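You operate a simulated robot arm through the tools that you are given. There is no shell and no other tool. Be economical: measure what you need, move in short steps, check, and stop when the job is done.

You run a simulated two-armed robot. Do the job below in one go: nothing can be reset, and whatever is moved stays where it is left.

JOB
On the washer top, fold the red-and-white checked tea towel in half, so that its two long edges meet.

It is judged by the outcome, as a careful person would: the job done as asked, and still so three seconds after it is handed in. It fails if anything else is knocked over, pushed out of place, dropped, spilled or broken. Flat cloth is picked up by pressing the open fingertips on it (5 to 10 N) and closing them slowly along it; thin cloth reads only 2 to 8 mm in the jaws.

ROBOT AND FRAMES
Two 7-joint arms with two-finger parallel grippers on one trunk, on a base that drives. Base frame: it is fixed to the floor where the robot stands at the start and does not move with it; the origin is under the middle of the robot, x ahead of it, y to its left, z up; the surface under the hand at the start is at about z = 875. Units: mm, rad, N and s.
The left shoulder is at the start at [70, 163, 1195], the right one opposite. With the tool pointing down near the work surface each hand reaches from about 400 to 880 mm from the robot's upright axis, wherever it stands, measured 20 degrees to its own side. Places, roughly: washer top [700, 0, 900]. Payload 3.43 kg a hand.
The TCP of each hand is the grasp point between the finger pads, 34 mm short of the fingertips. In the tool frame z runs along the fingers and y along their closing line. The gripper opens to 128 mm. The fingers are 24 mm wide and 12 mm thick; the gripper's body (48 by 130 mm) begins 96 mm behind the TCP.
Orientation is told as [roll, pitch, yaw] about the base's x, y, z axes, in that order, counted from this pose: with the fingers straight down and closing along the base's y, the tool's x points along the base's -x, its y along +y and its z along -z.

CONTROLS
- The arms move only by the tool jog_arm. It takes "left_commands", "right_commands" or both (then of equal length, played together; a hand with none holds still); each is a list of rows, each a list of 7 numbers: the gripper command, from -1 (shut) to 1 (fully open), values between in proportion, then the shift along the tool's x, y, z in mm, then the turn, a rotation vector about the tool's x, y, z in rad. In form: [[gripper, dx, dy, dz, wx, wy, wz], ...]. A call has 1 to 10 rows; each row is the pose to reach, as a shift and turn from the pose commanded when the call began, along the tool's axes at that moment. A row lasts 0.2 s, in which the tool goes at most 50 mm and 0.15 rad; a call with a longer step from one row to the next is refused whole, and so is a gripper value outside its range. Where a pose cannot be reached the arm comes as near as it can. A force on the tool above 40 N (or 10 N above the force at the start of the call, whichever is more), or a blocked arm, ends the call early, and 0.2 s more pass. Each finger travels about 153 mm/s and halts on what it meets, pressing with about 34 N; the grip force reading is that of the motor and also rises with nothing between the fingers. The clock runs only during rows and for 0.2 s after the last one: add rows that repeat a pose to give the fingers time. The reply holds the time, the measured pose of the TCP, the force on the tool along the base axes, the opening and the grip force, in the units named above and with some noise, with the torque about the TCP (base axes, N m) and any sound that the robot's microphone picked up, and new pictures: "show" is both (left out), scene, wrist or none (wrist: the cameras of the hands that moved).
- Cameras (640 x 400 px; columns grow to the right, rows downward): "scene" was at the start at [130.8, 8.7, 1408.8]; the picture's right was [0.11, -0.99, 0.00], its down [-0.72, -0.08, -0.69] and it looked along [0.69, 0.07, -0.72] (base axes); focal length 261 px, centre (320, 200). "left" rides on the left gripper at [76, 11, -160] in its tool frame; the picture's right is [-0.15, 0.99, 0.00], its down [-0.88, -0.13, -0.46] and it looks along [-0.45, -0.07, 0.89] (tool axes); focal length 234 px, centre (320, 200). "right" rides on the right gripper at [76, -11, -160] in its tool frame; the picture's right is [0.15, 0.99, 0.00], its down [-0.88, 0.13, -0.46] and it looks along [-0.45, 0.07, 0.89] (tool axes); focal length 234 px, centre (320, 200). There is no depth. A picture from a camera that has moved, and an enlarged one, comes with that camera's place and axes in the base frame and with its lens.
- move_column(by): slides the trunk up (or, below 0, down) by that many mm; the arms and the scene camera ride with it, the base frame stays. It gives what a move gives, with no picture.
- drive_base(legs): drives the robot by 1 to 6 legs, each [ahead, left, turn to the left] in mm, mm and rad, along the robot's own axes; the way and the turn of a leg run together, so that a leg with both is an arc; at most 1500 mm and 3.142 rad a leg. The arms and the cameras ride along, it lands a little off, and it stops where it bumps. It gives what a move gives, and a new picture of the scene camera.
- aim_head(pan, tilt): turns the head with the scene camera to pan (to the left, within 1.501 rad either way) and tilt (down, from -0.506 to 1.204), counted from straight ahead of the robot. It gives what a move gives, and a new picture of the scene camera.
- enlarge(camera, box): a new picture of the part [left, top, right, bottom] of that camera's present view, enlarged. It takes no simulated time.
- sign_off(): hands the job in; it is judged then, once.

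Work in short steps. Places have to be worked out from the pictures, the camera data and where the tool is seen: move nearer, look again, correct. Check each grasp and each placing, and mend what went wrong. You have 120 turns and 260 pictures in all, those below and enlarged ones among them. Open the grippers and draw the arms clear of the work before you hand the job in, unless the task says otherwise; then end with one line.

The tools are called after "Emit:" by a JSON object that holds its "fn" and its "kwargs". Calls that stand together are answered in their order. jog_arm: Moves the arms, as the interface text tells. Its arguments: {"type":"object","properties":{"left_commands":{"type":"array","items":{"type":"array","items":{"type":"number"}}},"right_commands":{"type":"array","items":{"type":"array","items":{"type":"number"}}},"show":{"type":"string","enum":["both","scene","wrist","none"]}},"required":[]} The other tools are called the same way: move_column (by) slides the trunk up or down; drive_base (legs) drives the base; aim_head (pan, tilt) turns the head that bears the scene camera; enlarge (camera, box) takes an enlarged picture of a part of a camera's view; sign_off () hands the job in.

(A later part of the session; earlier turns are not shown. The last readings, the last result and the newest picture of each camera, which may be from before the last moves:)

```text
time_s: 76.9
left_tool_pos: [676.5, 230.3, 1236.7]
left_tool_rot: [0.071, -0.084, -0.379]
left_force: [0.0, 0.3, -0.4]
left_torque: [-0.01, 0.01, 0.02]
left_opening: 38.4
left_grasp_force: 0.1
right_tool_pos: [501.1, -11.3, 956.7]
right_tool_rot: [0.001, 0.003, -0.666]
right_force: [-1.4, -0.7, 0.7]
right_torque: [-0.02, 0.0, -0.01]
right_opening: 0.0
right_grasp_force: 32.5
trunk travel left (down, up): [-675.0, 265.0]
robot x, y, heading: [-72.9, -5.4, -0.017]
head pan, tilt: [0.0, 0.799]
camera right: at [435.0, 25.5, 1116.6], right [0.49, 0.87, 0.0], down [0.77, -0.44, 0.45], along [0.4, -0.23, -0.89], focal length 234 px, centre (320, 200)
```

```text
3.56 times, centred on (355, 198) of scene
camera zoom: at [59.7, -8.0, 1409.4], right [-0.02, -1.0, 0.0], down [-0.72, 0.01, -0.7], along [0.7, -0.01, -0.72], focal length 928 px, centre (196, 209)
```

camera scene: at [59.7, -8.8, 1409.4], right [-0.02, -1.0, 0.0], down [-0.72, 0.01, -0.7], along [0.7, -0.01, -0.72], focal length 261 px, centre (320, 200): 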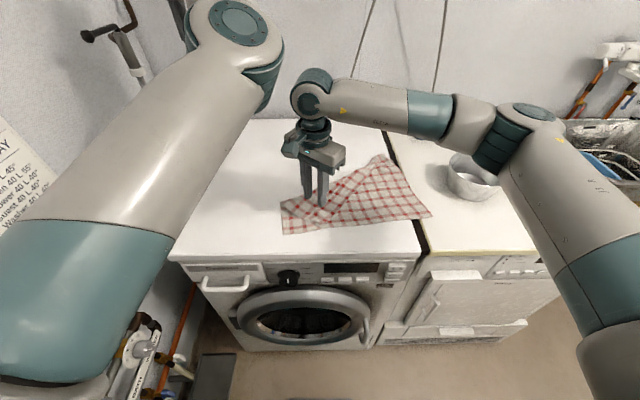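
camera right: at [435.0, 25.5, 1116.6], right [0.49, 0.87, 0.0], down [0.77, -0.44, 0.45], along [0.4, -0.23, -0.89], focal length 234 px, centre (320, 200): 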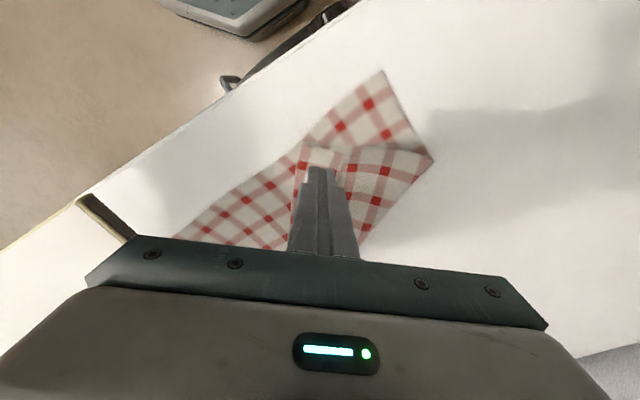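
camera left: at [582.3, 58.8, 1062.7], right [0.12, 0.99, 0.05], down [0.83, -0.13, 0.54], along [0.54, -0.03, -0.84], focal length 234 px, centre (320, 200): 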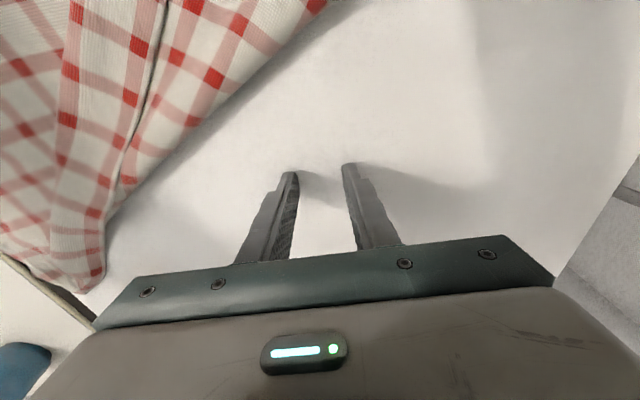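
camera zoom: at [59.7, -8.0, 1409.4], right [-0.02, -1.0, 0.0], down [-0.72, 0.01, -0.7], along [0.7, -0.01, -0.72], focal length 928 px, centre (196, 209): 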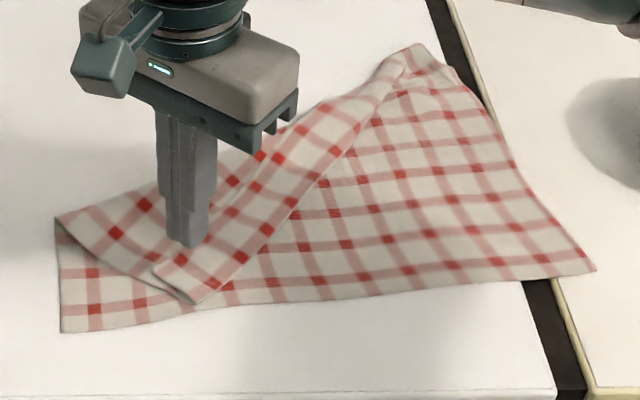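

It closed empty because the narrow ply slid. I turn the jaws so they close along the hem strip, which leaves room for a wider pinch, and centre them on it.

Emit:
{"fn": "jog_arm", "kwargs": {"right_commands": [[-1, -1, 0, -5, 0, 0, -0.15], [-0.9, -3, 0, -5, 0, 0, -0.3], [-0.75, -4, 0, -5, 0, 0, -0.45], [-0.6, -6, 0, -5, 0, 0, -0.6], [-0.45, -7, 1, -5, 0, 0, -0.75], [-0.4, -9, 1, -5, 0, 0, -0.9], [-0.4, -10, 1, -5, 0, 0, -1.05], [-0.4, -12, 2, -5, 0, 0, -1.2], [-0.4, -13, 2, 0, 0, 0, -1.35], [-0.4, -14, 2, 5, 0, 0, -1.5]], "show": "none"}}

Emit:
{"fn": "enlarge", "kwargs": {"camera": "right", "box": [200, 50, 440, 260]}}

```text
time_s: 79.1
left_tool_pos: [676.3, 228.6, 1236.3]
left_tool_rot: [0.071, -0.084, -0.379]
left_force: [-0.1, 0.0, 1.2]
left_torque: [0.02, 0.0, 0.01]
left_opening: 38.3
left_grasp_force: 0.0
right_tool_pos: [514.1, -18.2, 950.5]
right_tool_rot: [0.0, 0.0, 0.837]
right_force: [0.3, 0.1, 0.8]
right_torque: [-0.01, 0.01, 0.02]
right_opening: 38.5
right_grasp_force: 0.1
trunk travel left (down, up): [-675.0, 265.0]
robot x, y, heading: [-73.0, -5.7, -0.018]
head pan, tilt: [0.0, 0.799]
```

```text
1.90 times, centred on (320, 155) of right
camera zoom: at [472.2, -83.4, 1110.5], right [-0.83, 0.55, 0.0], down [0.49, 0.74, 0.46], along [0.25, 0.38, -0.89], focal length 446 px, centre (320, 286)
```

zoom: 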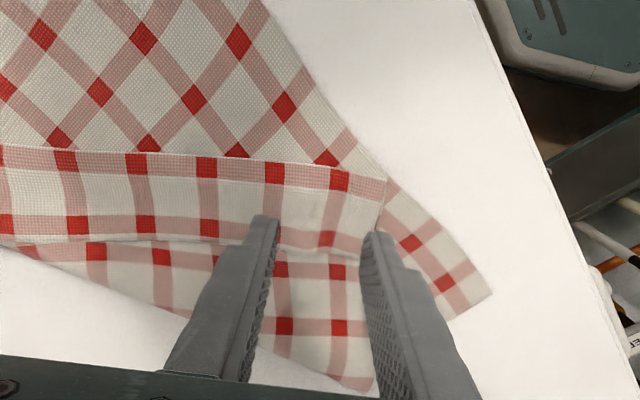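

Now the hem strip lies neatly across the fingers. I shift 8 mm in from its end and press down.

Emit:
{"fn": "jog_arm", "kwargs": {"right_commands": [[-0.5, 3, -8, 12, 0, 0, 0], [-0.5, 3, -8, 26, 0, 0, 0], [-0.5, 3, -8, 34, 0, 0, 0], [-0.5, 3, -8, 37, 0, 0, 0], [-0.5, 3, -8, 38.5, 0, 0, 0], [-0.5, 3, -8, 39.5, 0, 0, 0], [-0.5, 3, -8, 39.5, 0, 0, 0]], "show": "none"}}

```text
time_s: 80.7
left_tool_pos: [675.4, 229.9, 1237.2]
left_tool_rot: [0.073, -0.086, -0.378]
left_force: [0.2, 0.3, -0.6]
left_torque: [0.0, -0.04, 0.01]
left_opening: 38.4
left_grasp_force: 0.0
right_tool_pos: [516.7, -25.7, 912.2]
right_tool_rot: [-0.001, 0.0, 0.836]
right_force: [1.6, 0.3, 3.7]
right_torque: [0.05, 0.05, -0.05]
right_opening: 32.3
right_grasp_force: 0.0
trunk travel left (down, up): [-675.0, 265.0]
robot x, y, heading: [-72.5, -2.6, -0.021]
head pan, tilt: [0.0, 0.799]
```

Contact at 3.7 N. I press a little more, to about 8 N, and close slowly.

Emit:
{"fn": "jog_arm", "kwargs": {"right_commands": [[-0.5, 0, 0, 0.6, 0, 0, 0], [-0.56, 0, 0, 0.6, 0, 0, 0], [-0.62, 0, 0, 0.6, 0, 0, 0], [-0.68, 0, 0, 0.6, 0, 0, 0], [-0.74, 0, 0, 0.6, 0, 0, 0], [-0.8, 0, 0, 0.6, 0, 0, 0], [-0.86, 0, 0, 0.6, 0, 0, 0], [-0.93, 0, 0, 0.6, 0, 0, 0], [-1, 0, 0, 0.6, 0, 0, 0], [-1, 0, 0, 0.6, 0, 0, 0]], "show": "none"}}

Emit:
{"fn": "enlarge", "kwargs": {"camera": "right", "box": [200, 50, 440, 260]}}

```text
time_s: 82.9
left_tool_pos: [674.4, 229.7, 1236.9]
left_tool_rot: [0.072, -0.085, -0.378]
left_force: [0.0, -0.2, 0.2]
left_torque: [-0.03, 0.0, -0.02]
left_opening: 38.6
left_grasp_force: 0.1
right_tool_pos: [515.0, -24.6, 911.8]
right_tool_rot: [0.0, -0.001, 0.836]
right_force: [0.1, 0.1, 6.8]
right_torque: [0.04, 0.04, -0.04]
right_opening: 2.4
right_grasp_force: 33.9
trunk travel left (down, up): [-675.0, 265.0]
robot x, y, heading: [-74.5, -4.9, -0.017]
head pan, tilt: [0.0, 0.799]
```

```text
1.90 times, centred on (320, 155) of right
camera zoom: at [474.5, -90.6, 1071.7], right [-0.83, 0.56, 0.0], down [0.49, 0.74, 0.46], along [0.25, 0.38, -0.89], focal length 446 px, centre (320, 286)
```

zoom: 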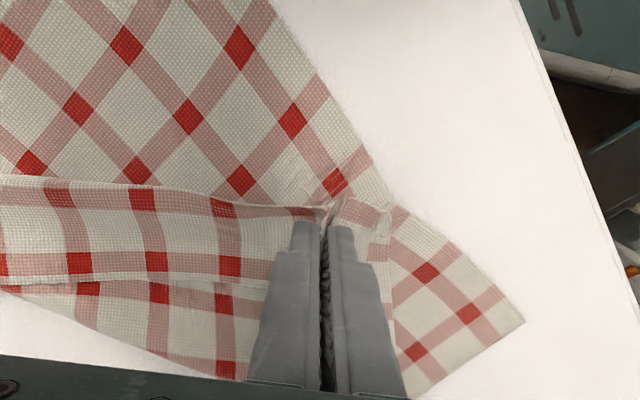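

It caught cloth (2.4 mm). I lift 60 mm to check what came up.

Emit:
{"fn": "jog_arm", "kwargs": {"right_commands": [[-1, 0, 0, -20, 0, 0, 0], [-1, 0, 0, -40, 0, 0, 0], [-1, 0, 0, -65, 0, 0, 0], [-1, 0, 0, -65, 0, 0, 0]], "show": "wrist"}}

Emit:
{"fn": "enlarge", "kwargs": {"camera": "scene", "box": [265, 145, 445, 250]}}

```text
time_s: 83.9
left_tool_pos: [675.9, 228.8, 1237.9]
left_tool_rot: [0.071, -0.086, -0.378]
left_force: [-0.3, -0.6, 0.3]
left_torque: [0.04, 0.03, -0.03]
left_opening: 38.3
left_grasp_force: 0.0
right_tool_pos: [517.1, -26.2, 975.7]
right_tool_rot: [0.002, 0.001, 0.835]
right_force: [0.8, 0.2, -0.4]
right_torque: [-0.02, -0.02, 0.04]
right_opening: 2.3
right_grasp_force: 33.9
trunk travel left (down, up): [-675.0, 265.0]
robot x, y, heading: [-70.1, -7.4, -0.015]
head pan, tilt: [0.0, 0.799]
camera right: at [474.6, -91.3, 1135.6], right [-0.83, 0.56, 0.0], down [0.49, 0.74, 0.46], along [0.25, 0.38, -0.89], focal length 234 px, centre (320, 200)
```

right: 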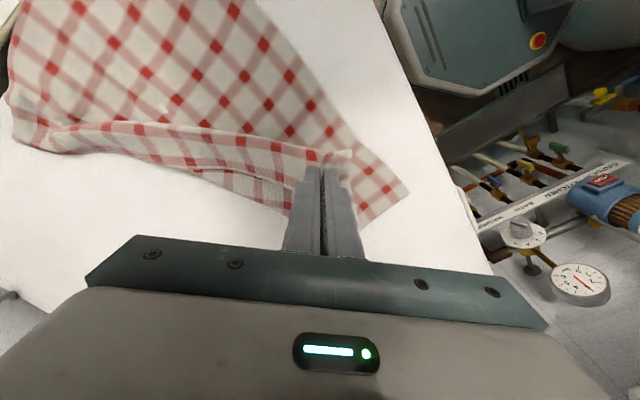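

```text
3.56 times, centred on (355, 198) of scene
camera zoom: at [59.9, -8.0, 1409.4], right [-0.02, -1.0, 0.0], down [-0.72, 0.01, -0.7], along [0.7, -0.01, -0.72], focal length 928 px, centre (196, 209)
```

zoom: 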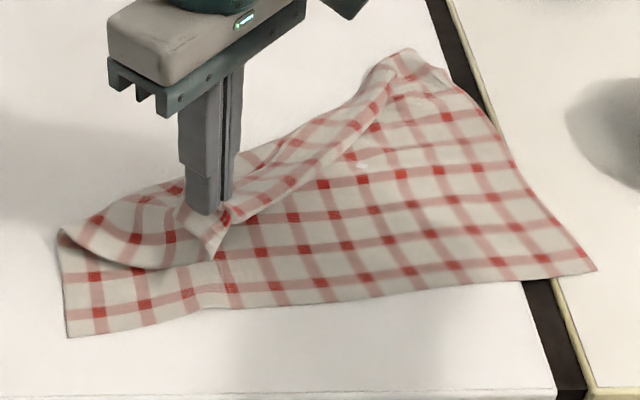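

The top layer and hem are lifting. I carry it up and toward the far left.

Emit:
{"fn": "jog_arm", "kwargs": {"right_commands": [[-1, -17, -4, -15, 0, 0, 0], [-1, -35, -9, -30, 0, 0, 0], [-1, -52, -13, -45, 0, 0, 0], [-1, -70, -18, -60, 0, 0, 0], [-1, -70, -18, -60, 0, 0, 0]], "show": "wrist"}}

Emit:
{"fn": "enlarge", "kwargs": {"camera": "scene", "box": [265, 145, 445, 250]}}

```text
time_s: 85.1
left_tool_pos: [676.2, 228.7, 1236.8]
left_tool_rot: [0.072, -0.085, -0.38]
left_force: [0.4, 0.4, 0.1]
left_torque: [0.01, 0.0, -0.01]
left_opening: 38.6
left_grasp_force: 0.0
right_tool_pos: [577.8, 15.4, 1037.5]
right_tool_rot: [0.001, -0.001, 0.836]
right_force: [0.6, -0.3, -0.2]
right_torque: [0.03, 0.01, -0.01]
right_opening: 2.1
right_grasp_force: 34.1
trunk travel left (down, up): [-675.0, 265.0]
robot x, y, heading: [-73.0, -6.4, -0.019]
head pan, tilt: [0.0, 0.799]
camera right: at [536.4, -50.1, 1196.6], right [-0.83, 0.56, 0.0], down [0.49, 0.74, 0.46], along [0.25, 0.38, -0.89], focal length 234 px, centre (320, 200)
```

right: 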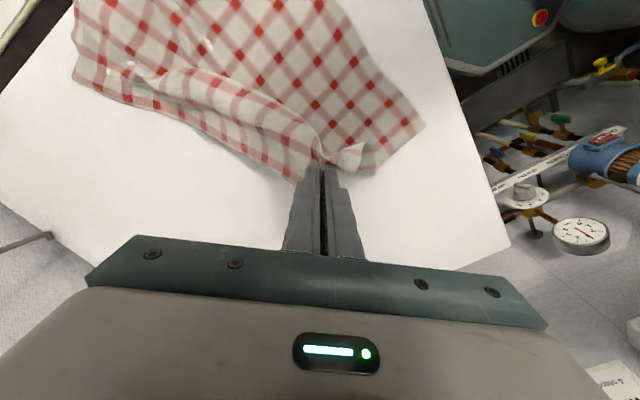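

```text
3.56 times, centred on (355, 198) of scene
camera zoom: at [59.7, -8.6, 1409.4], right [-0.02, -1.0, 0.0], down [-0.72, 0.01, -0.7], along [0.7, -0.01, -0.72], focal length 928 px, centre (196, 209)
```

zoom: 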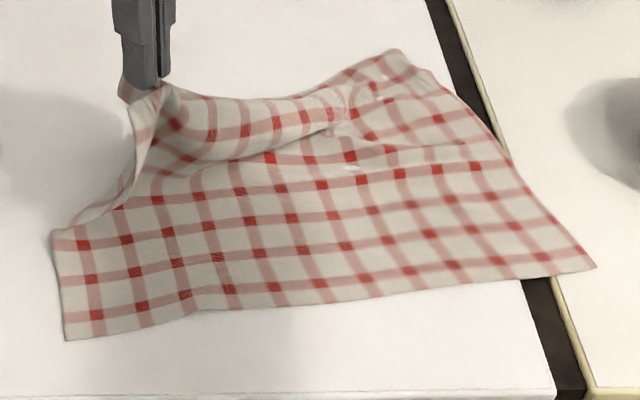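

It unfolds cleanly. I carry the corner on to about (725, 150) and down, pulling the towel back leftward as it straightens.

Emit:
{"fn": "jog_arm", "kwargs": {"right_commands": [[-1, -33, -3, 5, 0, 0, 0], [-1, -66, -6, 15, 0, 0, 0], [-1, -99, -9, 30, 0, 0, 0], [-1, -130, -12, 50, 0, 0, 0], [-1, -158, -15, 72, 0, 0, 0], [-1, -180, -17, 94, 0, 0, 0], [-1, -199, -19, 114, 0, 0, 0], [-1, -199, -19, 114, 0, 0, 0]]}}

```text
time_s: 86.9
left_tool_pos: [676.3, 230.0, 1236.3]
left_tool_rot: [0.071, -0.086, -0.38]
left_force: [0.3, 0.0, -0.3]
left_torque: [0.07, 0.02, 0.0]
left_opening: 38.5
left_grasp_force: 0.1
right_tool_pos: [617.8, 117.8, 917.2]
right_tool_rot: [0.0, 0.001, 0.837]
right_force: [-0.6, -0.4, 0.3]
right_torque: [0.05, -0.02, -0.02]
right_opening: 2.4
right_grasp_force: 34.4
right hand out of reach, approached as far as the arm can: row 3, 4, 5, 6, 7, 8
trunk travel left (down, up): [-675.0, 265.0]
robot x, y, heading: [-72.7, -6.9, -0.018]
head pan, tilt: [0.0, 0.799]
camera scene: at [60.1, -8.8, 1409.4], right [-0.02, -1.0, 0.0], down [-0.72, 0.01, -0.7], along [0.7, -0.01, -0.72], focal length 261 px, centre (320, 200)
camera right: at [576.0, 52.6, 1077.0], right [-0.83, 0.56, 0.0], down [0.49, 0.74, 0.46], along [0.25, 0.38, -0.89], focal length 234 px, centre (320, 200)
```

scene: 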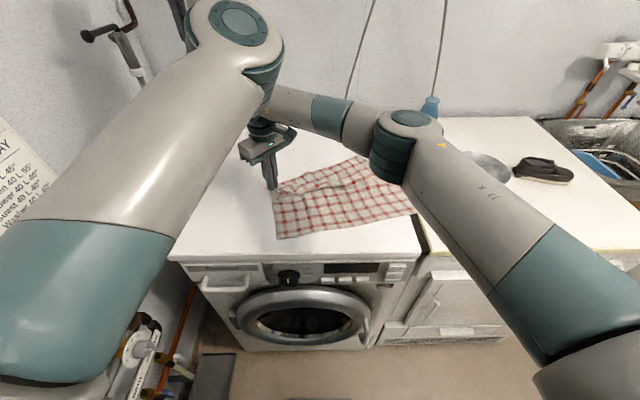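
right: 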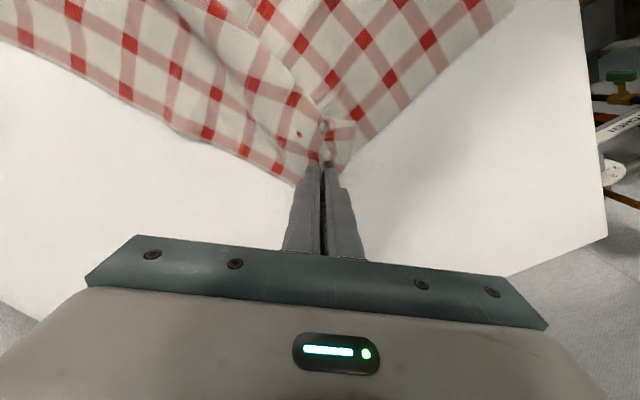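

The right arm stopped short because of its yaw. I turn the yaw back to zero while continuing outward.

Emit:
{"fn": "jog_arm", "kwargs": {"right_commands": [[-1, 0, 0, -15, 0, 0, 0.12], [-1, -8, -7, -22, 0, 0, 0.24], [-1, -20, -18, -24, 0, 0, 0.36], [-1, -34, -31, -24, 0, 0, 0.48], [-1, -48, -44, -22, 0, 0, 0.6], [-1, -62, -56, -16, 0, 0, 0.72], [-1, -74, -67, -8, 0, 0, 0.837], [-1, -74, -67, -4, 0, 0, 0.837]]}}

```text
time_s: 88.7
left_tool_pos: [675.7, 228.6, 1237.1]
left_tool_rot: [0.071, -0.086, -0.379]
left_force: [0.1, -0.6, 1.2]
left_torque: [0.01, 0.04, 0.0]
left_opening: 38.5
left_grasp_force: 0.1
right_tool_pos: [675.1, 101.6, 923.1]
right_tool_rot: [0.002, 0.001, 0.023]
right_force: [1.1, 0.2, -0.2]
right_torque: [0.0, 0.0, 0.06]
right_opening: 2.2
right_grasp_force: 34.1
right hand out of reach, approached as far as the arm can: row 5, 6, 7, 8
trunk travel left (down, up): [-675.0, 265.0]
robot x, y, heading: [-70.0, -5.0, -0.016]
head pan, tilt: [0.0, 0.799]
camera scene: at [60.1, -8.7, 1409.4], right [-0.02, -1.0, 0.0], down [-0.72, 0.01, -0.7], along [0.7, -0.01, -0.72], focal length 261 px, centre (320, 200)
camera right: at [600.5, 86.6, 1082.3], right [-0.17, 0.99, 0.0], down [0.88, 0.15, 0.46], along [0.45, 0.08, -0.89], focal length 234 px, centre (320, 200)
```

scene: 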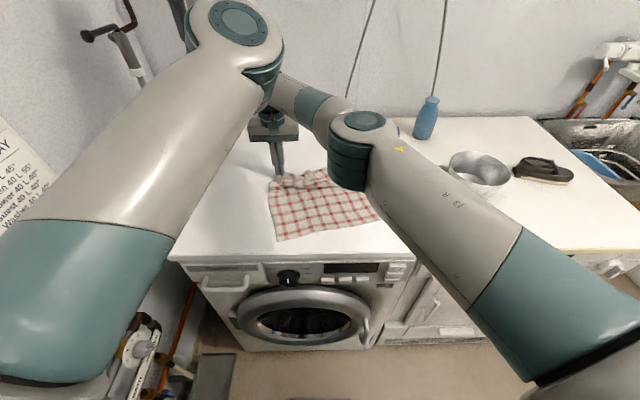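
right: 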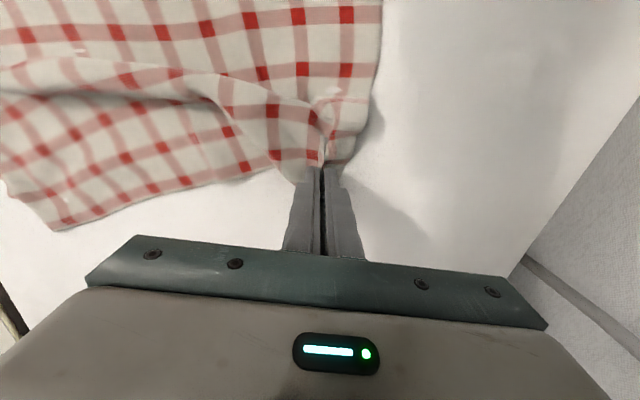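

The towel is back on the washer. I set this corner down, release, and retreat upward to the right.

Emit:
{"fn": "jog_arm", "kwargs": {"right_commands": [[-1, 0, 0, 5, 0, 0, 0], [-1, 0, 0, 9, 0, 0, 0], [-0.85, 0, 0, 9, 0, 0, 0], [-0.7, 0, 0, 9, 0, 0, 0], [-0.7, 0, 0, -20, 0, 0, 0], [-0.7, 0, -10, -60, 0, 0, 0], [-0.7, 0, -40, -95, 0, 0, 0], [-0.7, 0, -80, -115, 0, 0, 0], [-0.7, 0, -125, -125, 0, 0, 0], [-0.7, 0, -170, -125, 0, 0, 0]], "show": "scene"}}

Emit:
{"fn": "jog_arm", "kwargs": {"right_commands": [[-0.7, 5, -45, 0, 0, 0, 0], [-0.7, 10, -90, 0, 0, 0, 0], [-0.7, 15, -135, 0, 0, 0, 0], [-0.7, 20, -180, 0, 0, 0, 0], [-0.7, 20, -220, 0, 0, 0, 0], [-0.7, 20, -250, 0, 0, 0, 0]]}}

```text
time_s: 90.9
left_tool_pos: [674.6, 227.1, 1238.5]
left_tool_rot: [0.074, -0.086, -0.382]
left_force: [-0.6, -0.7, 0.8]
left_torque: [0.02, -0.01, -0.01]
left_opening: 38.6
left_grasp_force: 0.0
right_tool_pos: [670.1, -71.9, 1048.2]
right_tool_rot: [0.002, 0.0, -0.002]
right_force: [0.2, 0.6, -0.2]
right_torque: [0.03, -0.01, -0.04]
right_opening: 19.5
right_grasp_force: 0.0
trunk travel left (down, up): [-675.0, 265.0]
robot x, y, heading: [-71.9, -1.6, -0.017]
head pan, tilt: [0.0, 0.799]
camera scene: at [59.6, -10.4, 1409.4], right [-0.02, -1.0, 0.0], down [-0.72, 0.01, -0.7], along [0.7, -0.01, -0.72], focal length 261 px, centre (320, 200)
```

scene: 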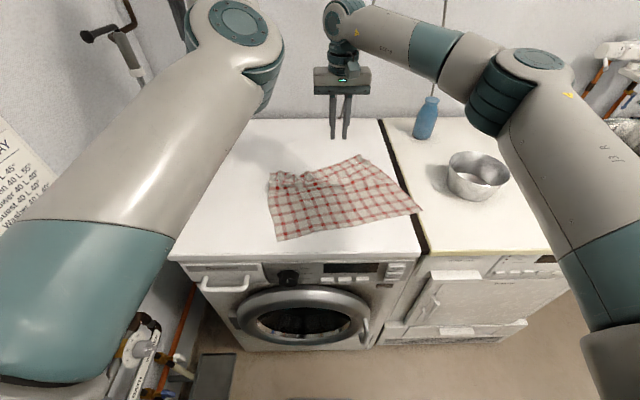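

```text
time_s: 92.3
left_tool_pos: [673.9, 229.1, 1237.8]
left_tool_rot: [0.072, -0.086, -0.378]
left_force: [0.9, 0.4, 0.8]
left_torque: [0.04, 0.01, 0.01]
left_opening: 38.6
left_grasp_force: 0.0
right_tool_pos: [653.3, -320.9, 1048.2]
right_tool_rot: [0.001, 0.001, 0.0]
right_force: [-0.8, 0.0, 0.9]
right_torque: [-0.01, 0.01, -0.02]
right_opening: 19.2
right_grasp_force: 0.1
trunk travel left (down, up): [-675.0, 265.0]
robot x, y, heading: [-74.2, -8.1, -0.018]
head pan, tilt: [0.0, 0.799]
camera scene: at [59.4, -8.8, 1409.5], right [-0.02, -1.0, 0.0], down [-0.72, 0.01, -0.7], along [0.7, -0.01, -0.72], focal length 261 px, centre (320, 200)
camera right: at [578.3, -332.9, 1207.4], right [-0.15, 0.99, 0.0], down [0.88, 0.13, 0.46], along [0.45, 0.07, -0.89], focal length 234 px, centre (320, 200)
```

scene: 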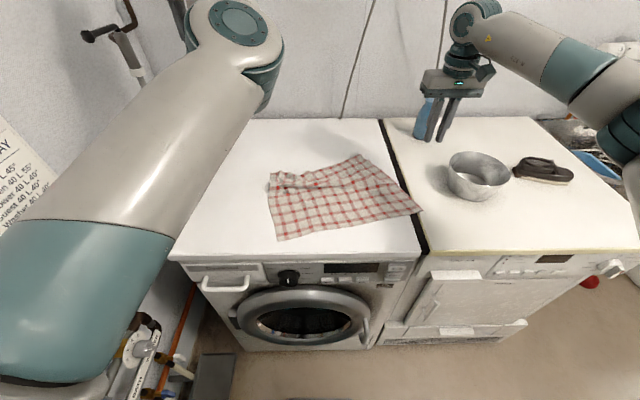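
right: 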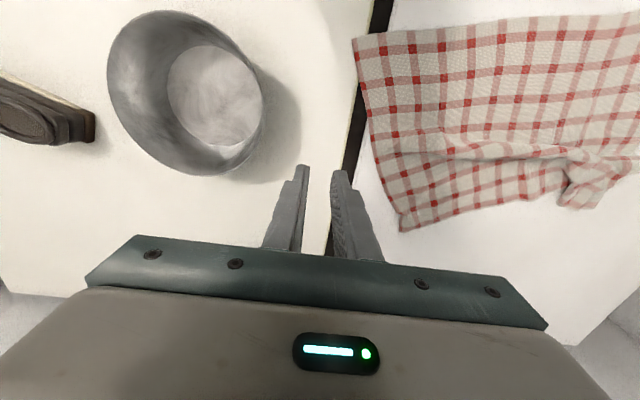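

The towel is open and on the washer, though skewed. The left arm stays parked, and I'll redo the fold corner by corner with the right arm. I drive forward to the original spot to regain reach.

Emit:
{"fn": "drive_base", "kwargs": {"legs": [[68, 0, 0.018]]}}

Emit:
{"fn": "enlarge", "kwargs": {"camera": "scene", "box": [230, 130, 470, 290]}}

```text
time_s: 93.3
left_tool_pos: [736.8, 242.5, 1236.8]
left_tool_rot: [0.071, -0.087, -0.36]
left_force: [-0.3, -0.5, -0.3]
left_torque: [0.0, -0.01, 0.02]
left_opening: 38.6
left_grasp_force: 0.1
right_tool_pos: [724.6, -306.9, 1048.7]
right_tool_rot: [0.0, 0.001, 0.016]
right_force: [0.2, 0.2, 0.0]
right_torque: [0.0, -0.01, -0.02]
right_opening: 19.1
right_grasp_force: 0.0
trunk travel left (down, up): [-675.0, 265.0]
robot x, y, heading: [-4.6, -7.9, 0.004]
head pan, tilt: [0.0, 0.799]
camera scene: at [125.4, -6.3, 1409.7], right [0.0, -1.0, 0.0], down [-0.72, 0.0, -0.7], along [0.7, 0.0, -0.72], focal length 261 px, centre (320, 200)
```

scene: 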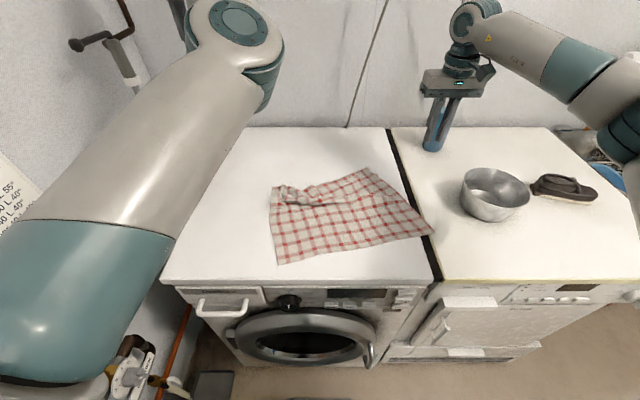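

```text
2.50 times, centred on (350, 210) of scene
camera zoom: at [125.4, -6.3, 1409.7], right [0.0, -1.0, 0.0], down [-0.72, 0.0, -0.7], along [0.7, 0.0, -0.72], focal length 653 px, centre (245, 175)
```

zoom: 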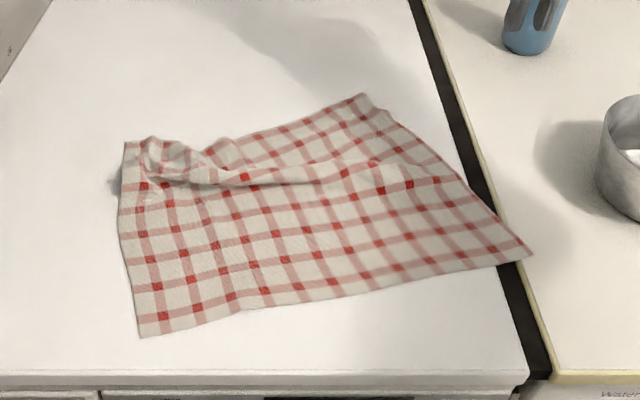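

The towel lies rotated about 13° with its right corner on the neighbouring machine. I'll rotate and slide it square by pressing with wide-open fingertips at its centre and turning. First I position over the centre.

Emit:
{"fn": "jog_arm", "kwargs": {"right_commands": [[-0.4, 14, 31, 5, 0, 0, 0], [-0.1, 28, 62, 10, 0, 0, 0], [0.2, 42, 93, 20, 0, 0, 0], [0.5, 56, 124, 35, 0, 0, 0], [0.8, 70, 155, 50, 0, 0, 0], [1, 84, 186, 70, 0, 0, 0], [1, 98, 217, 90, 0, 0, 0], [1, 112, 247, 112, 0, 0, 0], [1, 112, 247, 125, 0, 0, 0], [1, 112, 247, 128, 0, 0, 0]]}}

```text
time_s: 95.5
left_tool_pos: [739.6, 242.1, 1238.2]
left_tool_rot: [0.072, -0.086, -0.363]
left_force: [-0.5, 0.4, 0.6]
left_torque: [0.01, 0.0, 0.01]
left_opening: 38.5
left_grasp_force: 0.0
right_tool_pos: [611.5, -61.4, 918.6]
right_tool_rot: [-0.001, 0.001, 0.016]
right_force: [-0.3, 0.0, 0.3]
right_torque: [0.0, 0.03, 0.01]
right_opening: 128.1
right_grasp_force: 0.1
trunk travel left (down, up): [-675.0, 265.0]
robot x, y, heading: [-3.0, -2.8, 0.003]
head pan, tilt: [0.0, 0.799]
camera scene: at [126.8, -6.0, 1409.4], right [0.0, -1.0, 0.0], down [-0.72, 0.0, -0.7], along [0.7, 0.0, -0.72], focal length 261 px, centre (320, 200)
camera right: at [535.9, -75.4, 1079.4], right [-0.16, 0.99, 0.0], down [0.88, 0.14, 0.46], along [0.45, 0.07, -0.89], focal length 234 px, centre (320, 200)
```

scene: 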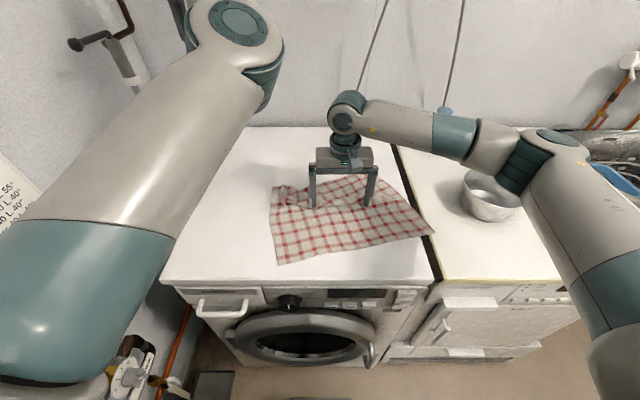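
right: 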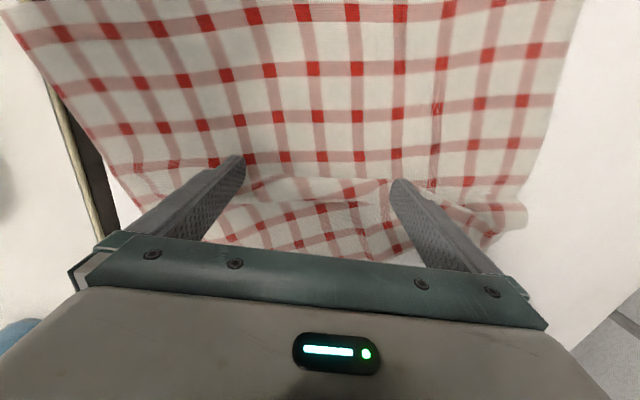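

I shift a bit nearer onto flat cloth and press lightly.

Emit:
{"fn": "jog_arm", "kwargs": {"right_commands": [[1, 20, 0, 0, 0, 0, 0], [1, 40, 0, 2, 0, 0, 0], [1, 40, 0, 5, 0, 0, 0], [1, 40, 0, 7, 0, 0, 0], [1, 40, 0, 8, 0, 0, 0], [1, 40, 0, 8, 0, 0, 0]], "show": "none"}}

```text
time_s: 96.9
left_tool_pos: [738.5, 242.2, 1237.6]
left_tool_rot: [0.071, -0.086, -0.362]
left_force: [0.0, 0.1, 0.8]
left_torque: [-0.01, 0.04, -0.03]
left_opening: 38.4
left_grasp_force: 0.0
right_tool_pos: [570.8, -62.4, 912.2]
right_tool_rot: [0.0, -0.002, 0.015]
right_force: [0.2, -0.4, 1.3]
right_torque: [-0.03, -0.02, 0.02]
right_opening: 128.3
right_grasp_force: 0.1
trunk travel left (down, up): [-675.0, 265.0]
robot x, y, heading: [-2.1, -7.4, -0.002]
head pan, tilt: [0.0, 0.799]
```

Touching at 1.3 N. I press about 1 mm more, then turn −0.23 rad while sliding left.

Emit:
{"fn": "jog_arm", "kwargs": {"right_commands": [[1, 0, 0, 1, 0, 0, 0], [1, 0, 5, 1, 0, 0, 0.04], [1, 0, 10, 1, 0, 0, 0.08], [1, 0, 16, 1, 0, 0, 0.12], [1, 0, 22, 1, 0, 0, 0.16], [1, 0, 28, 1, 0, 0, 0.2], [1, 0, 34, 1, 0, 0, 0.24], [1, 0, 40, 1, 0, 0, 0.26], [1, 0, 40, 1, 0, 0, 0.26]]}}

```text
time_s: 98.9
left_tool_pos: [740.1, 241.8, 1236.7]
left_tool_rot: [0.073, -0.086, -0.361]
left_force: [0.5, -0.2, -0.9]
left_torque: [0.0, -0.02, -0.03]
left_opening: 38.4
left_grasp_force: 0.1
right_tool_pos: [569.5, -22.3, 909.3]
right_tool_rot: [0.001, 0.001, -0.244]
right_force: [1.0, -0.3, -0.9]
right_torque: [-0.04, 0.01, 0.0]
right_opening: 127.9
right_grasp_force: 0.2
trunk travel left (down, up): [-675.0, 265.0]
robot x, y, heading: [-3.4, -4.1, 0.0]
head pan, tilt: [0.0, 0.799]
camera scene: at [126.8, -6.4, 1409.4], right [0.0, -1.0, 0.0], down [-0.72, 0.0, -0.7], along [0.7, 0.0, -0.72], focal length 261 px, centre (320, 200)
camera right: at [493.8, -17.1, 1070.5], right [0.1, 1.0, 0.0], down [0.89, -0.09, 0.46], along [0.45, -0.04, -0.89], focal length 234 px, centre (320, 200)
```

scene: 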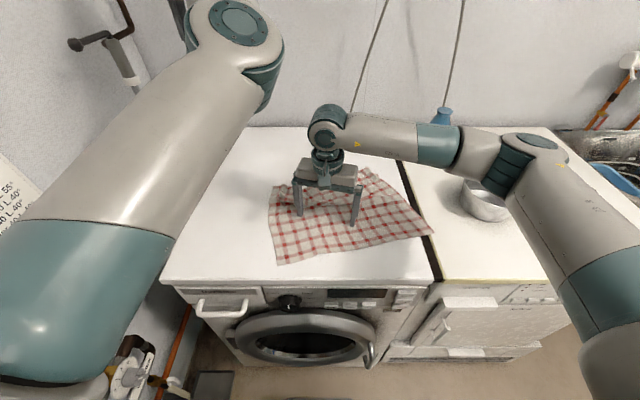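
right: 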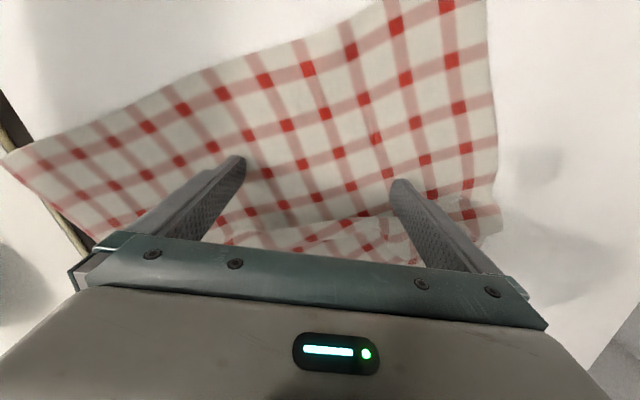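

The contact was lost and the cloth barely moved. I lift, return, and press harder.

Emit:
{"fn": "jog_arm", "kwargs": {"right_commands": [[1, 0, 0, -8, 0, 0, 0], [1, 5, -20, -8, 0, 0, -0.13], [1, 9, -39, -8, 0, 0, -0.26], [1, 9, -39, -3, 0, 0, -0.26], [1, 9, -39, 0, 0, 0, -0.26], [1, 9, -39, 1.5, 0, 0, -0.26], [1, 9, -39, 2.5, 0, 0, -0.26], [1, 9, -39, 2.5, 0, 0, -0.26]], "show": "none"}}

```text
time_s: 100.7
left_tool_pos: [736.6, 241.2, 1238.7]
left_tool_rot: [0.072, -0.087, -0.362]
left_force: [-0.2, -0.5, -0.7]
left_torque: [0.04, 0.02, 0.03]
left_opening: 38.4
left_grasp_force: 0.1
right_tool_pos: [551.9, -58.4, 910.3]
right_tool_rot: [0.002, -0.004, 0.016]
right_force: [3.4, 0.0, 20.6]
right_torque: [-0.92, -0.09, 0.22]
right_opening: 127.9
right_grasp_force: 0.0
trunk travel left (down, up): [-675.0, 265.0]
robot x, y, heading: [-5.0, -4.5, 0.001]
head pan, tilt: [0.0, 0.799]
```

20 N is a bit much. I ease up slightly and turn.

Emit:
{"fn": "jog_arm", "kwargs": {"right_commands": [[1, 0, 2, -0.5, 0, 0, 0.02], [1, 0, 7, -0.5, 0, 0, 0.05], [1, 0, 13, -0.4, 0, 0, 0.09], [1, 0, 19, -0.4, 0, 0, 0.13], [1, 0, 25, -0.4, 0, 0, 0.17], [1, 0, 31, -0.3, 0, 0, 0.21], [1, 0, 37, -0.3, 0, 0, 0.25], [1, 0, 42, -0.3, 0, 0, 0.27], [1, 0, 42, -0.3, 0, 0, 0.27]]}}

```text
time_s: 102.7
left_tool_pos: [735.5, 240.7, 1239.4]
left_tool_rot: [0.071, -0.087, -0.361]
left_force: [0.3, -0.2, 0.1]
left_torque: [-0.02, 0.0, -0.01]
left_opening: 38.4
left_grasp_force: 0.2
right_tool_pos: [548.8, -16.1, 909.3]
right_tool_rot: [0.002, -0.001, -0.255]
right_force: [0.9, -5.1, 31.3]
right_torque: [-1.95, 0.43, 0.19]
right_opening: 128.2
right_grasp_force: 0.1
trunk travel left (down, up): [-675.0, 265.0]
robot x, y, heading: [-8.3, -6.0, 0.002]
head pan, tilt: [0.0, 0.799]
camera scene: at [123.8, -6.9, 1409.8], right [0.0, -1.0, 0.0], down [-0.72, 0.0, -0.7], along [0.7, 0.0, -0.72], focal length 261 px, centre (320, 200)
camera right: at [472.7, -9.2, 1069.9], right [0.11, 0.99, 0.0], down [0.88, -0.1, 0.46], along [0.46, -0.05, -0.89], focal length 234 px, centre (320, 200)
```

scene: 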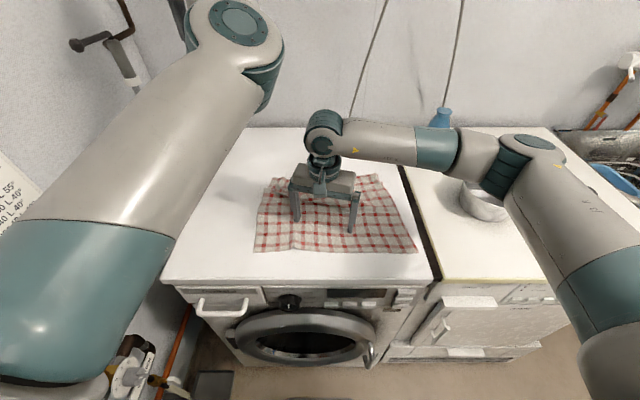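
right: 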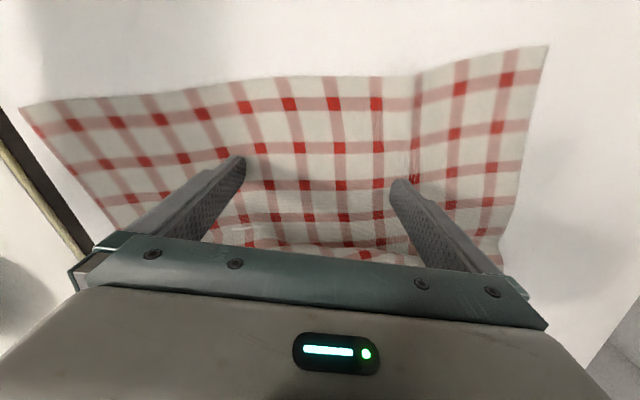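

That worked: the towel is square and back on the washer. I lift off and inspect.

Emit:
{"fn": "jog_arm", "kwargs": {"right_commands": [[1, 0, 0, -10, 0, 0, 0], [1, 0, 0, -50, 0, 0, 0], [1, 0, -40, -80, 0, 0, -0.1], [1, 0, -85, -100, 0, 0, -0.2], [0.5, 0, -130, -110, 0, 0, -0.25], [0.2, 0, -175, -110, 0, 0, -0.25], [0, -10, -220, -110, 0, 0, -0.25], [-0.3, -20, -260, -110, 0, 0, -0.25]], "show": "wrist"}}

Emit:
{"fn": "enlarge", "kwargs": {"camera": "scene", "box": [230, 130, 470, 290]}}

```text
time_s: 104.5
left_tool_pos: [738.6, 240.4, 1239.2]
left_tool_rot: [0.074, -0.084, -0.362]
left_force: [-0.5, -0.4, 0.4]
left_torque: [-0.02, -0.02, 0.01]
left_opening: 38.4
left_grasp_force: 0.1
right_tool_pos: [504.2, -274.2, 1017.6]
right_tool_rot: [0.001, 0.0, -0.004]
right_force: [0.8, 0.8, -0.3]
right_torque: [-0.03, -0.03, -0.02]
right_opening: 44.6
right_grasp_force: 0.0
trunk travel left (down, up): [-675.0, 265.0]
robot x, y, heading: [-7.6, -5.9, 0.001]
head pan, tilt: [0.0, 0.799]
camera right: at [429.0, -286.1, 1177.5], right [-0.14, 0.99, 0.0], down [0.88, 0.13, 0.46], along [0.45, 0.07, -0.89], focal length 234 px, centre (320, 200)
```

right: 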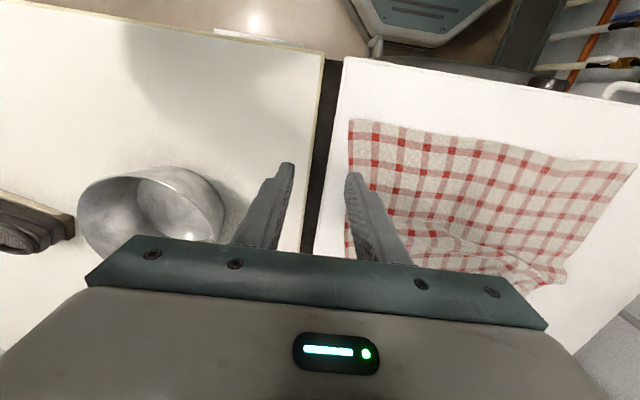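

```text
2.50 times, centred on (350, 210) of scene
camera zoom: at [125.9, -8.0, 1409.5], right [0.0, -1.0, 0.0], down [-0.72, 0.0, -0.7], along [0.7, 0.0, -0.72], focal length 653 px, centre (245, 175)
```

zoom: 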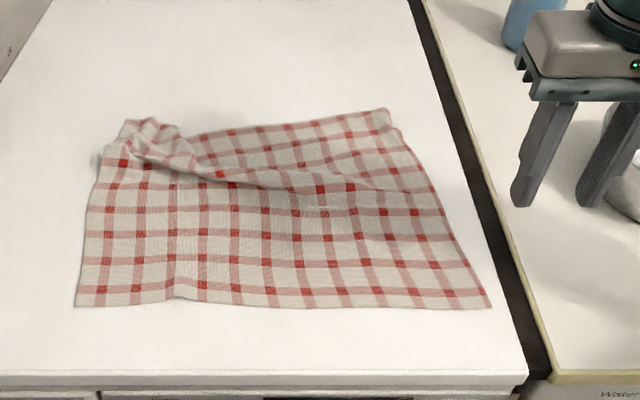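

The near edge is square at x≈470, from y 153 to −240. The far-right corner needs pulling about 50 mm to the right, so I go there and press.

Emit:
{"fn": "jog_arm", "kwargs": {"right_commands": [[-0.3, -34, 10, 0, 0, 0, 0], [-0.3, -68, 20, 0, 0, 0, 0], [-0.3, -102, 30, 10, 0, 0, 0], [-0.3, -136, 40, 25, 0, 0, 0], [-0.3, -170, 50, 45, 0, 0, 0], [-0.3, -204, 60, 70, 0, 0, 0], [-0.3, -238, 66, 92, 0, 0, 0], [-0.3, -238, 66, 100, 0, 0, 0]], "show": "wrist"}}

```text
time_s: 106.3
left_tool_pos: [737.9, 241.4, 1238.4]
left_tool_rot: [0.071, -0.086, -0.361]
left_force: [0.0, -0.5, -0.2]
left_torque: [-0.04, -0.03, 0.02]
left_opening: 38.3
left_grasp_force: 0.0
right_tool_pos: [742.8, -209.5, 918.5]
right_tool_rot: [0.002, 0.0, -0.003]
right_force: [-0.1, 0.3, -0.6]
right_torque: [0.03, -0.04, -0.02]
right_opening: 45.0
right_grasp_force: 0.1
trunk travel left (down, up): [-675.0, 265.0]
robot x, y, heading: [-2.9, -6.4, -0.002]
head pan, tilt: [0.0, 0.799]
camera right: at [667.5, -221.1, 1078.3], right [-0.14, 0.99, 0.0], down [0.88, 0.13, 0.46], along [0.45, 0.07, -0.89], focal length 234 px, centre (320, 200)
```

right: 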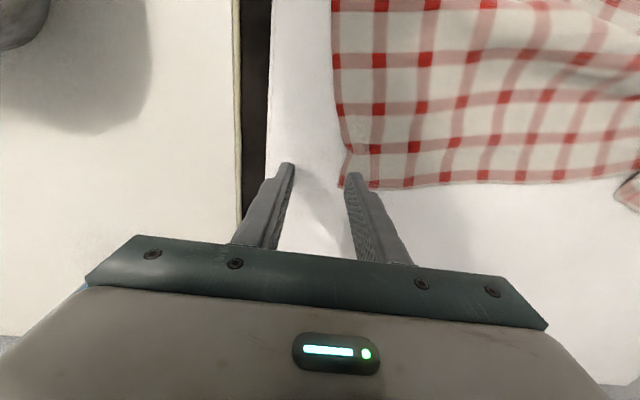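

The corner is at (753, −187). I move onto it with narrower jaws and press.

Emit:
{"fn": "jog_arm", "kwargs": {"right_commands": [[-0.6, 10, 22, -3, 0, 0, 0], [-0.6, 10, 46, 0, 0, 0, 0], [-0.6, 10, 46, 4, 0, 0, 0], [-0.6, 10, 46, 7, 0, 0, 0], [-0.6, 10, 46, 9, 0, 0, 0], [-0.6, 10, 46, 9, 0, 0, 0]], "show": "none"}}

```text
time_s: 107.7
left_tool_pos: [737.5, 241.6, 1239.0]
left_tool_rot: [0.072, -0.087, -0.362]
left_force: [0.3, -0.8, -0.4]
left_torque: [0.0, -0.02, -0.01]
left_opening: 38.3
left_grasp_force: 0.0
right_tool_pos: [733.4, -162.2, 910.9]
right_tool_rot: [0.001, 0.0, -0.004]
right_force: [0.1, -0.7, 5.8]
right_torque: [-0.03, -0.04, 0.01]
right_opening: 25.7
right_grasp_force: 1.0
trunk travel left (down, up): [-675.0, 265.0]
robot x, y, heading: [-6.0, -4.2, -0.002]
head pan, tilt: [0.0, 0.799]
```

5.8 N. I press about 1 mm more and drag right 48 mm and slightly outward.

Emit:
{"fn": "jog_arm", "kwargs": {"right_commands": [[-0.6, 0, 0, 1, 0, 0, 0], [-0.6, -2, -8, 1, 0, 0, 0], [-0.6, -4, -16, 1, 0, 0, 0], [-0.6, -6, -24, 1, 0, 0, 0], [-0.6, -8, -32, 1, 0, 0, 0], [-0.6, -10, -40, 1, 0, 0, 0], [-0.6, -12, -46, 1, 0, 0, 0], [-0.6, -12, -46, -15, 0, 0, 0]], "show": "wrist"}}

Emit:
{"fn": "enlarge", "kwargs": {"camera": "scene", "box": [230, 130, 470, 290]}}

```text
time_s: 109.5
left_tool_pos: [738.5, 241.9, 1236.8]
left_tool_rot: [0.071, -0.085, -0.364]
left_force: [-0.2, -0.1, 0.0]
left_torque: [0.01, -0.01, 0.0]
left_opening: 38.3
left_grasp_force: 0.0
right_tool_pos: [743.0, -209.0, 924.9]
right_tool_rot: [-0.001, 0.001, -0.005]
right_force: [0.1, 0.1, 0.6]
right_torque: [-0.01, 0.01, 0.01]
right_opening: 25.6
right_grasp_force: 0.0
trunk travel left (down, up): [-675.0, 265.0]
robot x, y, heading: [-5.2, -5.5, 0.0]
head pan, tilt: [0.0, 0.799]
camera right: at [668.9, -221.0, 1084.5], right [-0.14, 0.99, 0.0], down [0.88, 0.13, 0.45], along [0.45, 0.06, -0.89], focal length 234 px, centre (320, 200)
```

right: 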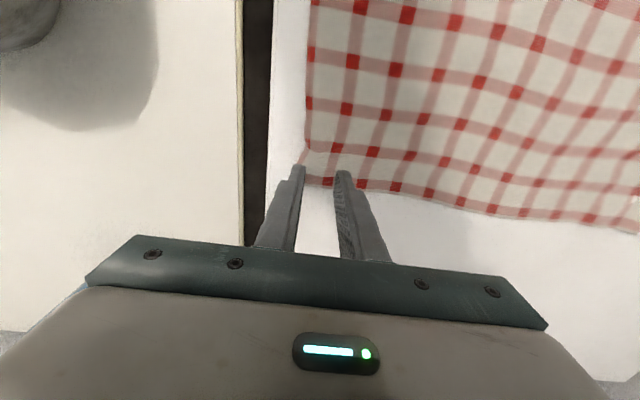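

```text
2.50 times, centred on (350, 210) of scene
camera zoom: at [127.0, -6.4, 1409.2], right [0.0, -1.0, 0.0], down [-0.72, 0.0, -0.7], along [0.7, 0.0, -0.72], focal length 653 px, centre (245, 175)
```

zoom: 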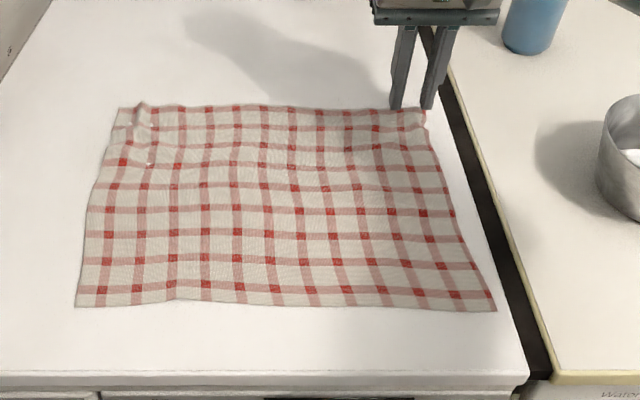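

The towel is now flat and square: x 468 to 760, y +154 to −235. I pick the far-right corner again, this time overlapping the far edge by only about 8 mm.

Emit:
{"fn": "jog_arm", "kwargs": {"right_commands": [[-0.5, -10, 5, 0, 0, 0, 0], [-0.5, -19, 10, 0, 0, 0, 0], [-0.5, -19, 10, 5, 0, 0, 0], [-0.5, -19, 10, 9, 0, 0, 0], [-0.5, -19, 10, 11, 0, 0, 0], [-0.5, -19, 10, 11, 0, 0, 0]], "show": "none"}}

Emit:
{"fn": "enlarge", "kwargs": {"camera": "right", "box": [240, 110, 400, 220]}}

```text
time_s: 110.9
left_tool_pos: [739.0, 241.8, 1238.2]
left_tool_rot: [0.07, -0.084, -0.362]
left_force: [-0.5, 0.6, 0.7]
left_torque: [0.01, 0.02, 0.02]
left_opening: 38.5
left_grasp_force: 0.0
right_tool_pos: [763.6, -196.8, 914.3]
right_tool_rot: [-0.001, -0.001, -0.003]
right_force: [0.2, 0.1, 0.1]
right_torque: [-0.01, 0.0, -0.03]
right_opening: 31.9
right_grasp_force: 0.1
trunk travel left (down, up): [-675.0, 265.0]
robot x, y, heading: [-2.9, -5.1, -0.003]
head pan, tilt: [0.0, 0.799]
```

```text
3.64 times, centred on (320, 165) of right
camera zoom: at [688.1, -209.7, 1073.5], right [-0.14, 0.99, 0.0], down [0.88, 0.13, 0.46], along [0.45, 0.07, -0.89], focal length 852 px, centre (320, 327)
```

zoom: 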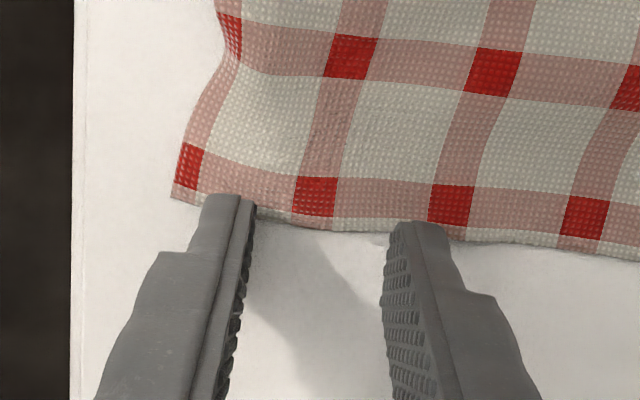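

The alignment is right, with about 7 mm overlap. I nudge 2 mm in and press.

Emit:
{"fn": "jog_arm", "kwargs": {"right_commands": [[-0.5, 2, 0, 1.5, 0, 0, 0], [-0.5, 2, 0, 3, 0, 0, 0], [-0.5, 2, 0, 4, 0, 0, 0], [-0.5, 2, 0, 4, 0, 0, 0]], "show": "none"}}

```text
time_s: 111.9
left_tool_pos: [738.5, 242.4, 1237.8]
left_tool_rot: [0.072, -0.086, -0.362]
left_force: [0.2, -0.1, -0.4]
left_torque: [0.02, -0.02, -0.02]
left_opening: 38.5
left_grasp_force: 0.1
right_tool_pos: [761.3, -197.6, 910.5]
right_tool_rot: [0.002, 0.001, -0.003]
right_force: [0.7, 0.5, 1.7]
right_torque: [0.01, 0.02, 0.02]
right_opening: 31.9
right_grasp_force: 0.1
trunk travel left (down, up): [-675.0, 265.0]
robot x, y, heading: [-1.6, -8.2, -0.004]
head pan, tilt: [0.0, 0.799]
```

Emit:
{"fn": "jog_arm", "kwargs": {"right_commands": [[-0.5, 0, 0, 0.9, 0, 0, 0], [-0.56, 0, 0, 0.9, 0, 0, 0], [-0.62, 0, 0, 1, 0, 0, 0], [-0.68, 0, 0, 1, 0, 0, 0], [-0.74, 0, 0, 1, 0, 0, 0], [-0.8, 0, 0, 1, 0, 0, 0], [-0.86, 0, 0, 1, 0, 0, 0], [-0.93, 0, 0, 1, 0, 0, 0], [-1, 0, 0, 1, 0, 0, 0], [-1, 0, 0, 1, 0, 0, 0]], "show": "none"}}

Emit:
{"fn": "enlarge", "kwargs": {"camera": "right", "box": [240, 110, 400, 220]}}

```text
time_s: 114.1
left_tool_pos: [736.1, 243.8, 1238.2]
left_tool_rot: [0.071, -0.088, -0.361]
left_force: [0.3, -0.3, -0.9]
left_torque: [0.0, -0.02, -0.03]
left_opening: 38.4
left_grasp_force: 0.1
right_tool_pos: [760.7, -196.8, 910.8]
right_tool_rot: [0.001, -0.001, -0.004]
right_force: [1.9, -0.9, 16.5]
right_torque: [-0.05, 0.1, 0.0]
right_opening: 1.9
right_grasp_force: 34.1
trunk travel left (down, up): [-675.0, 265.0]
robot x, y, heading: [-3.6, -8.0, -0.001]
head pan, tilt: [0.0, 0.799]
```

```text
3.64 times, centred on (320, 165) of right
camera zoom: at [685.5, -209.7, 1070.0], right [-0.14, 0.99, 0.0], down [0.88, 0.13, 0.46], along [0.45, 0.07, -0.89], focal length 852 px, centre (320, 327)
```

zoom: 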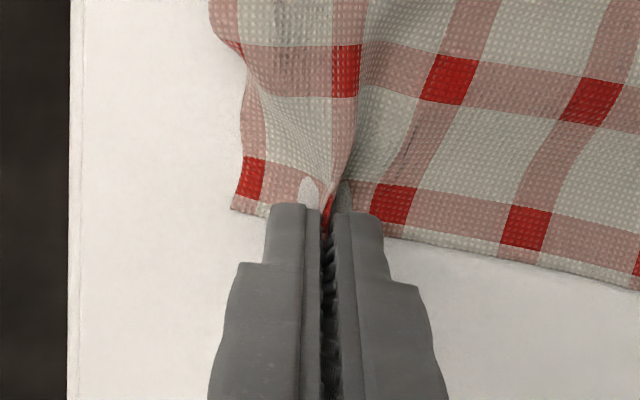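

It's gripped right at the edge (1.9 mm). I carry this corner up and over in an arc toward the near-right corner.

Emit:
{"fn": "jog_arm", "kwargs": {"right_commands": [[-1, 6, 0, -28, 0, 0, 0], [-1, 19, -2, -56, 0, 0, 0], [-1, 48, -4, -90, 0, -0.04, 0], [-1, 89, -6, -118, 0, -0.1, 0], [-1, 131, -9, -130, 0, -0.15, 0], [-1, 173, -12, -130, 0, -0.2, 0], [-1, 213, -15, -116, 0, -0.25, 0], [-1, 240, -18, -95, 0, -0.3, 0], [-1, 240, -18, -95, 0, -0.3, 0]]}}

```text
time_s: 116.1
left_tool_pos: [739.3, 242.6, 1236.0]
left_tool_rot: [0.071, -0.088, -0.361]
left_force: [0.6, -1.0, -0.2]
left_torque: [-0.04, -0.01, -0.01]
left_opening: 38.4
left_grasp_force: 0.1
right_tool_pos: [521.5, -217.2, 1002.0]
right_tool_rot: [-0.001, -0.299, -0.006]
right_force: [-0.8, 0.6, -1.0]
right_torque: [-0.01, -0.03, 0.03]
right_opening: 2.1
right_grasp_force: 33.5
trunk travel left (down, up): [-675.0, 265.0]
robot x, y, heading: [-1.3, -6.1, 0.001]
head pan, tilt: [0.0, 0.799]
camera scene: at [127.2, -5.8, 1409.4], right [0.0, -1.0, 0.0], down [-0.72, 0.0, -0.7], along [0.7, 0.0, -0.72], focal length 261 px, centre (320, 200)
camera right: at [402.8, -228.9, 1132.1], right [-0.14, 0.99, -0.04], down [0.71, 0.13, 0.7], along [0.69, 0.06, -0.72], focal length 234 px, centre (320, 200)
```

scene: 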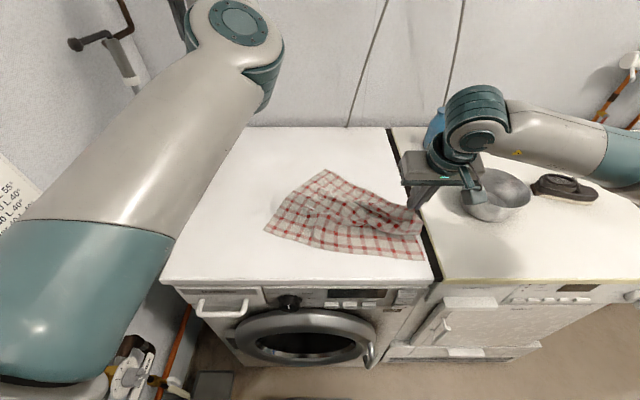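
right: 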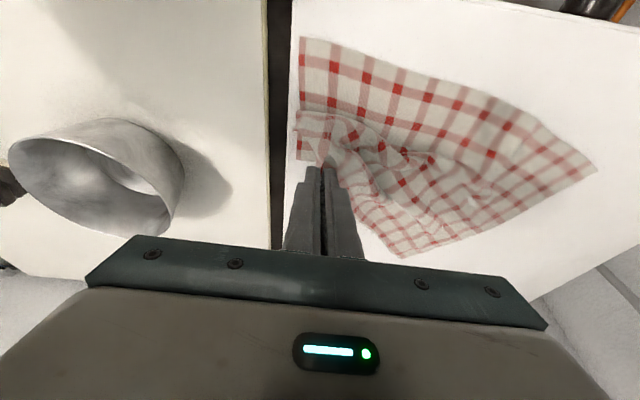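

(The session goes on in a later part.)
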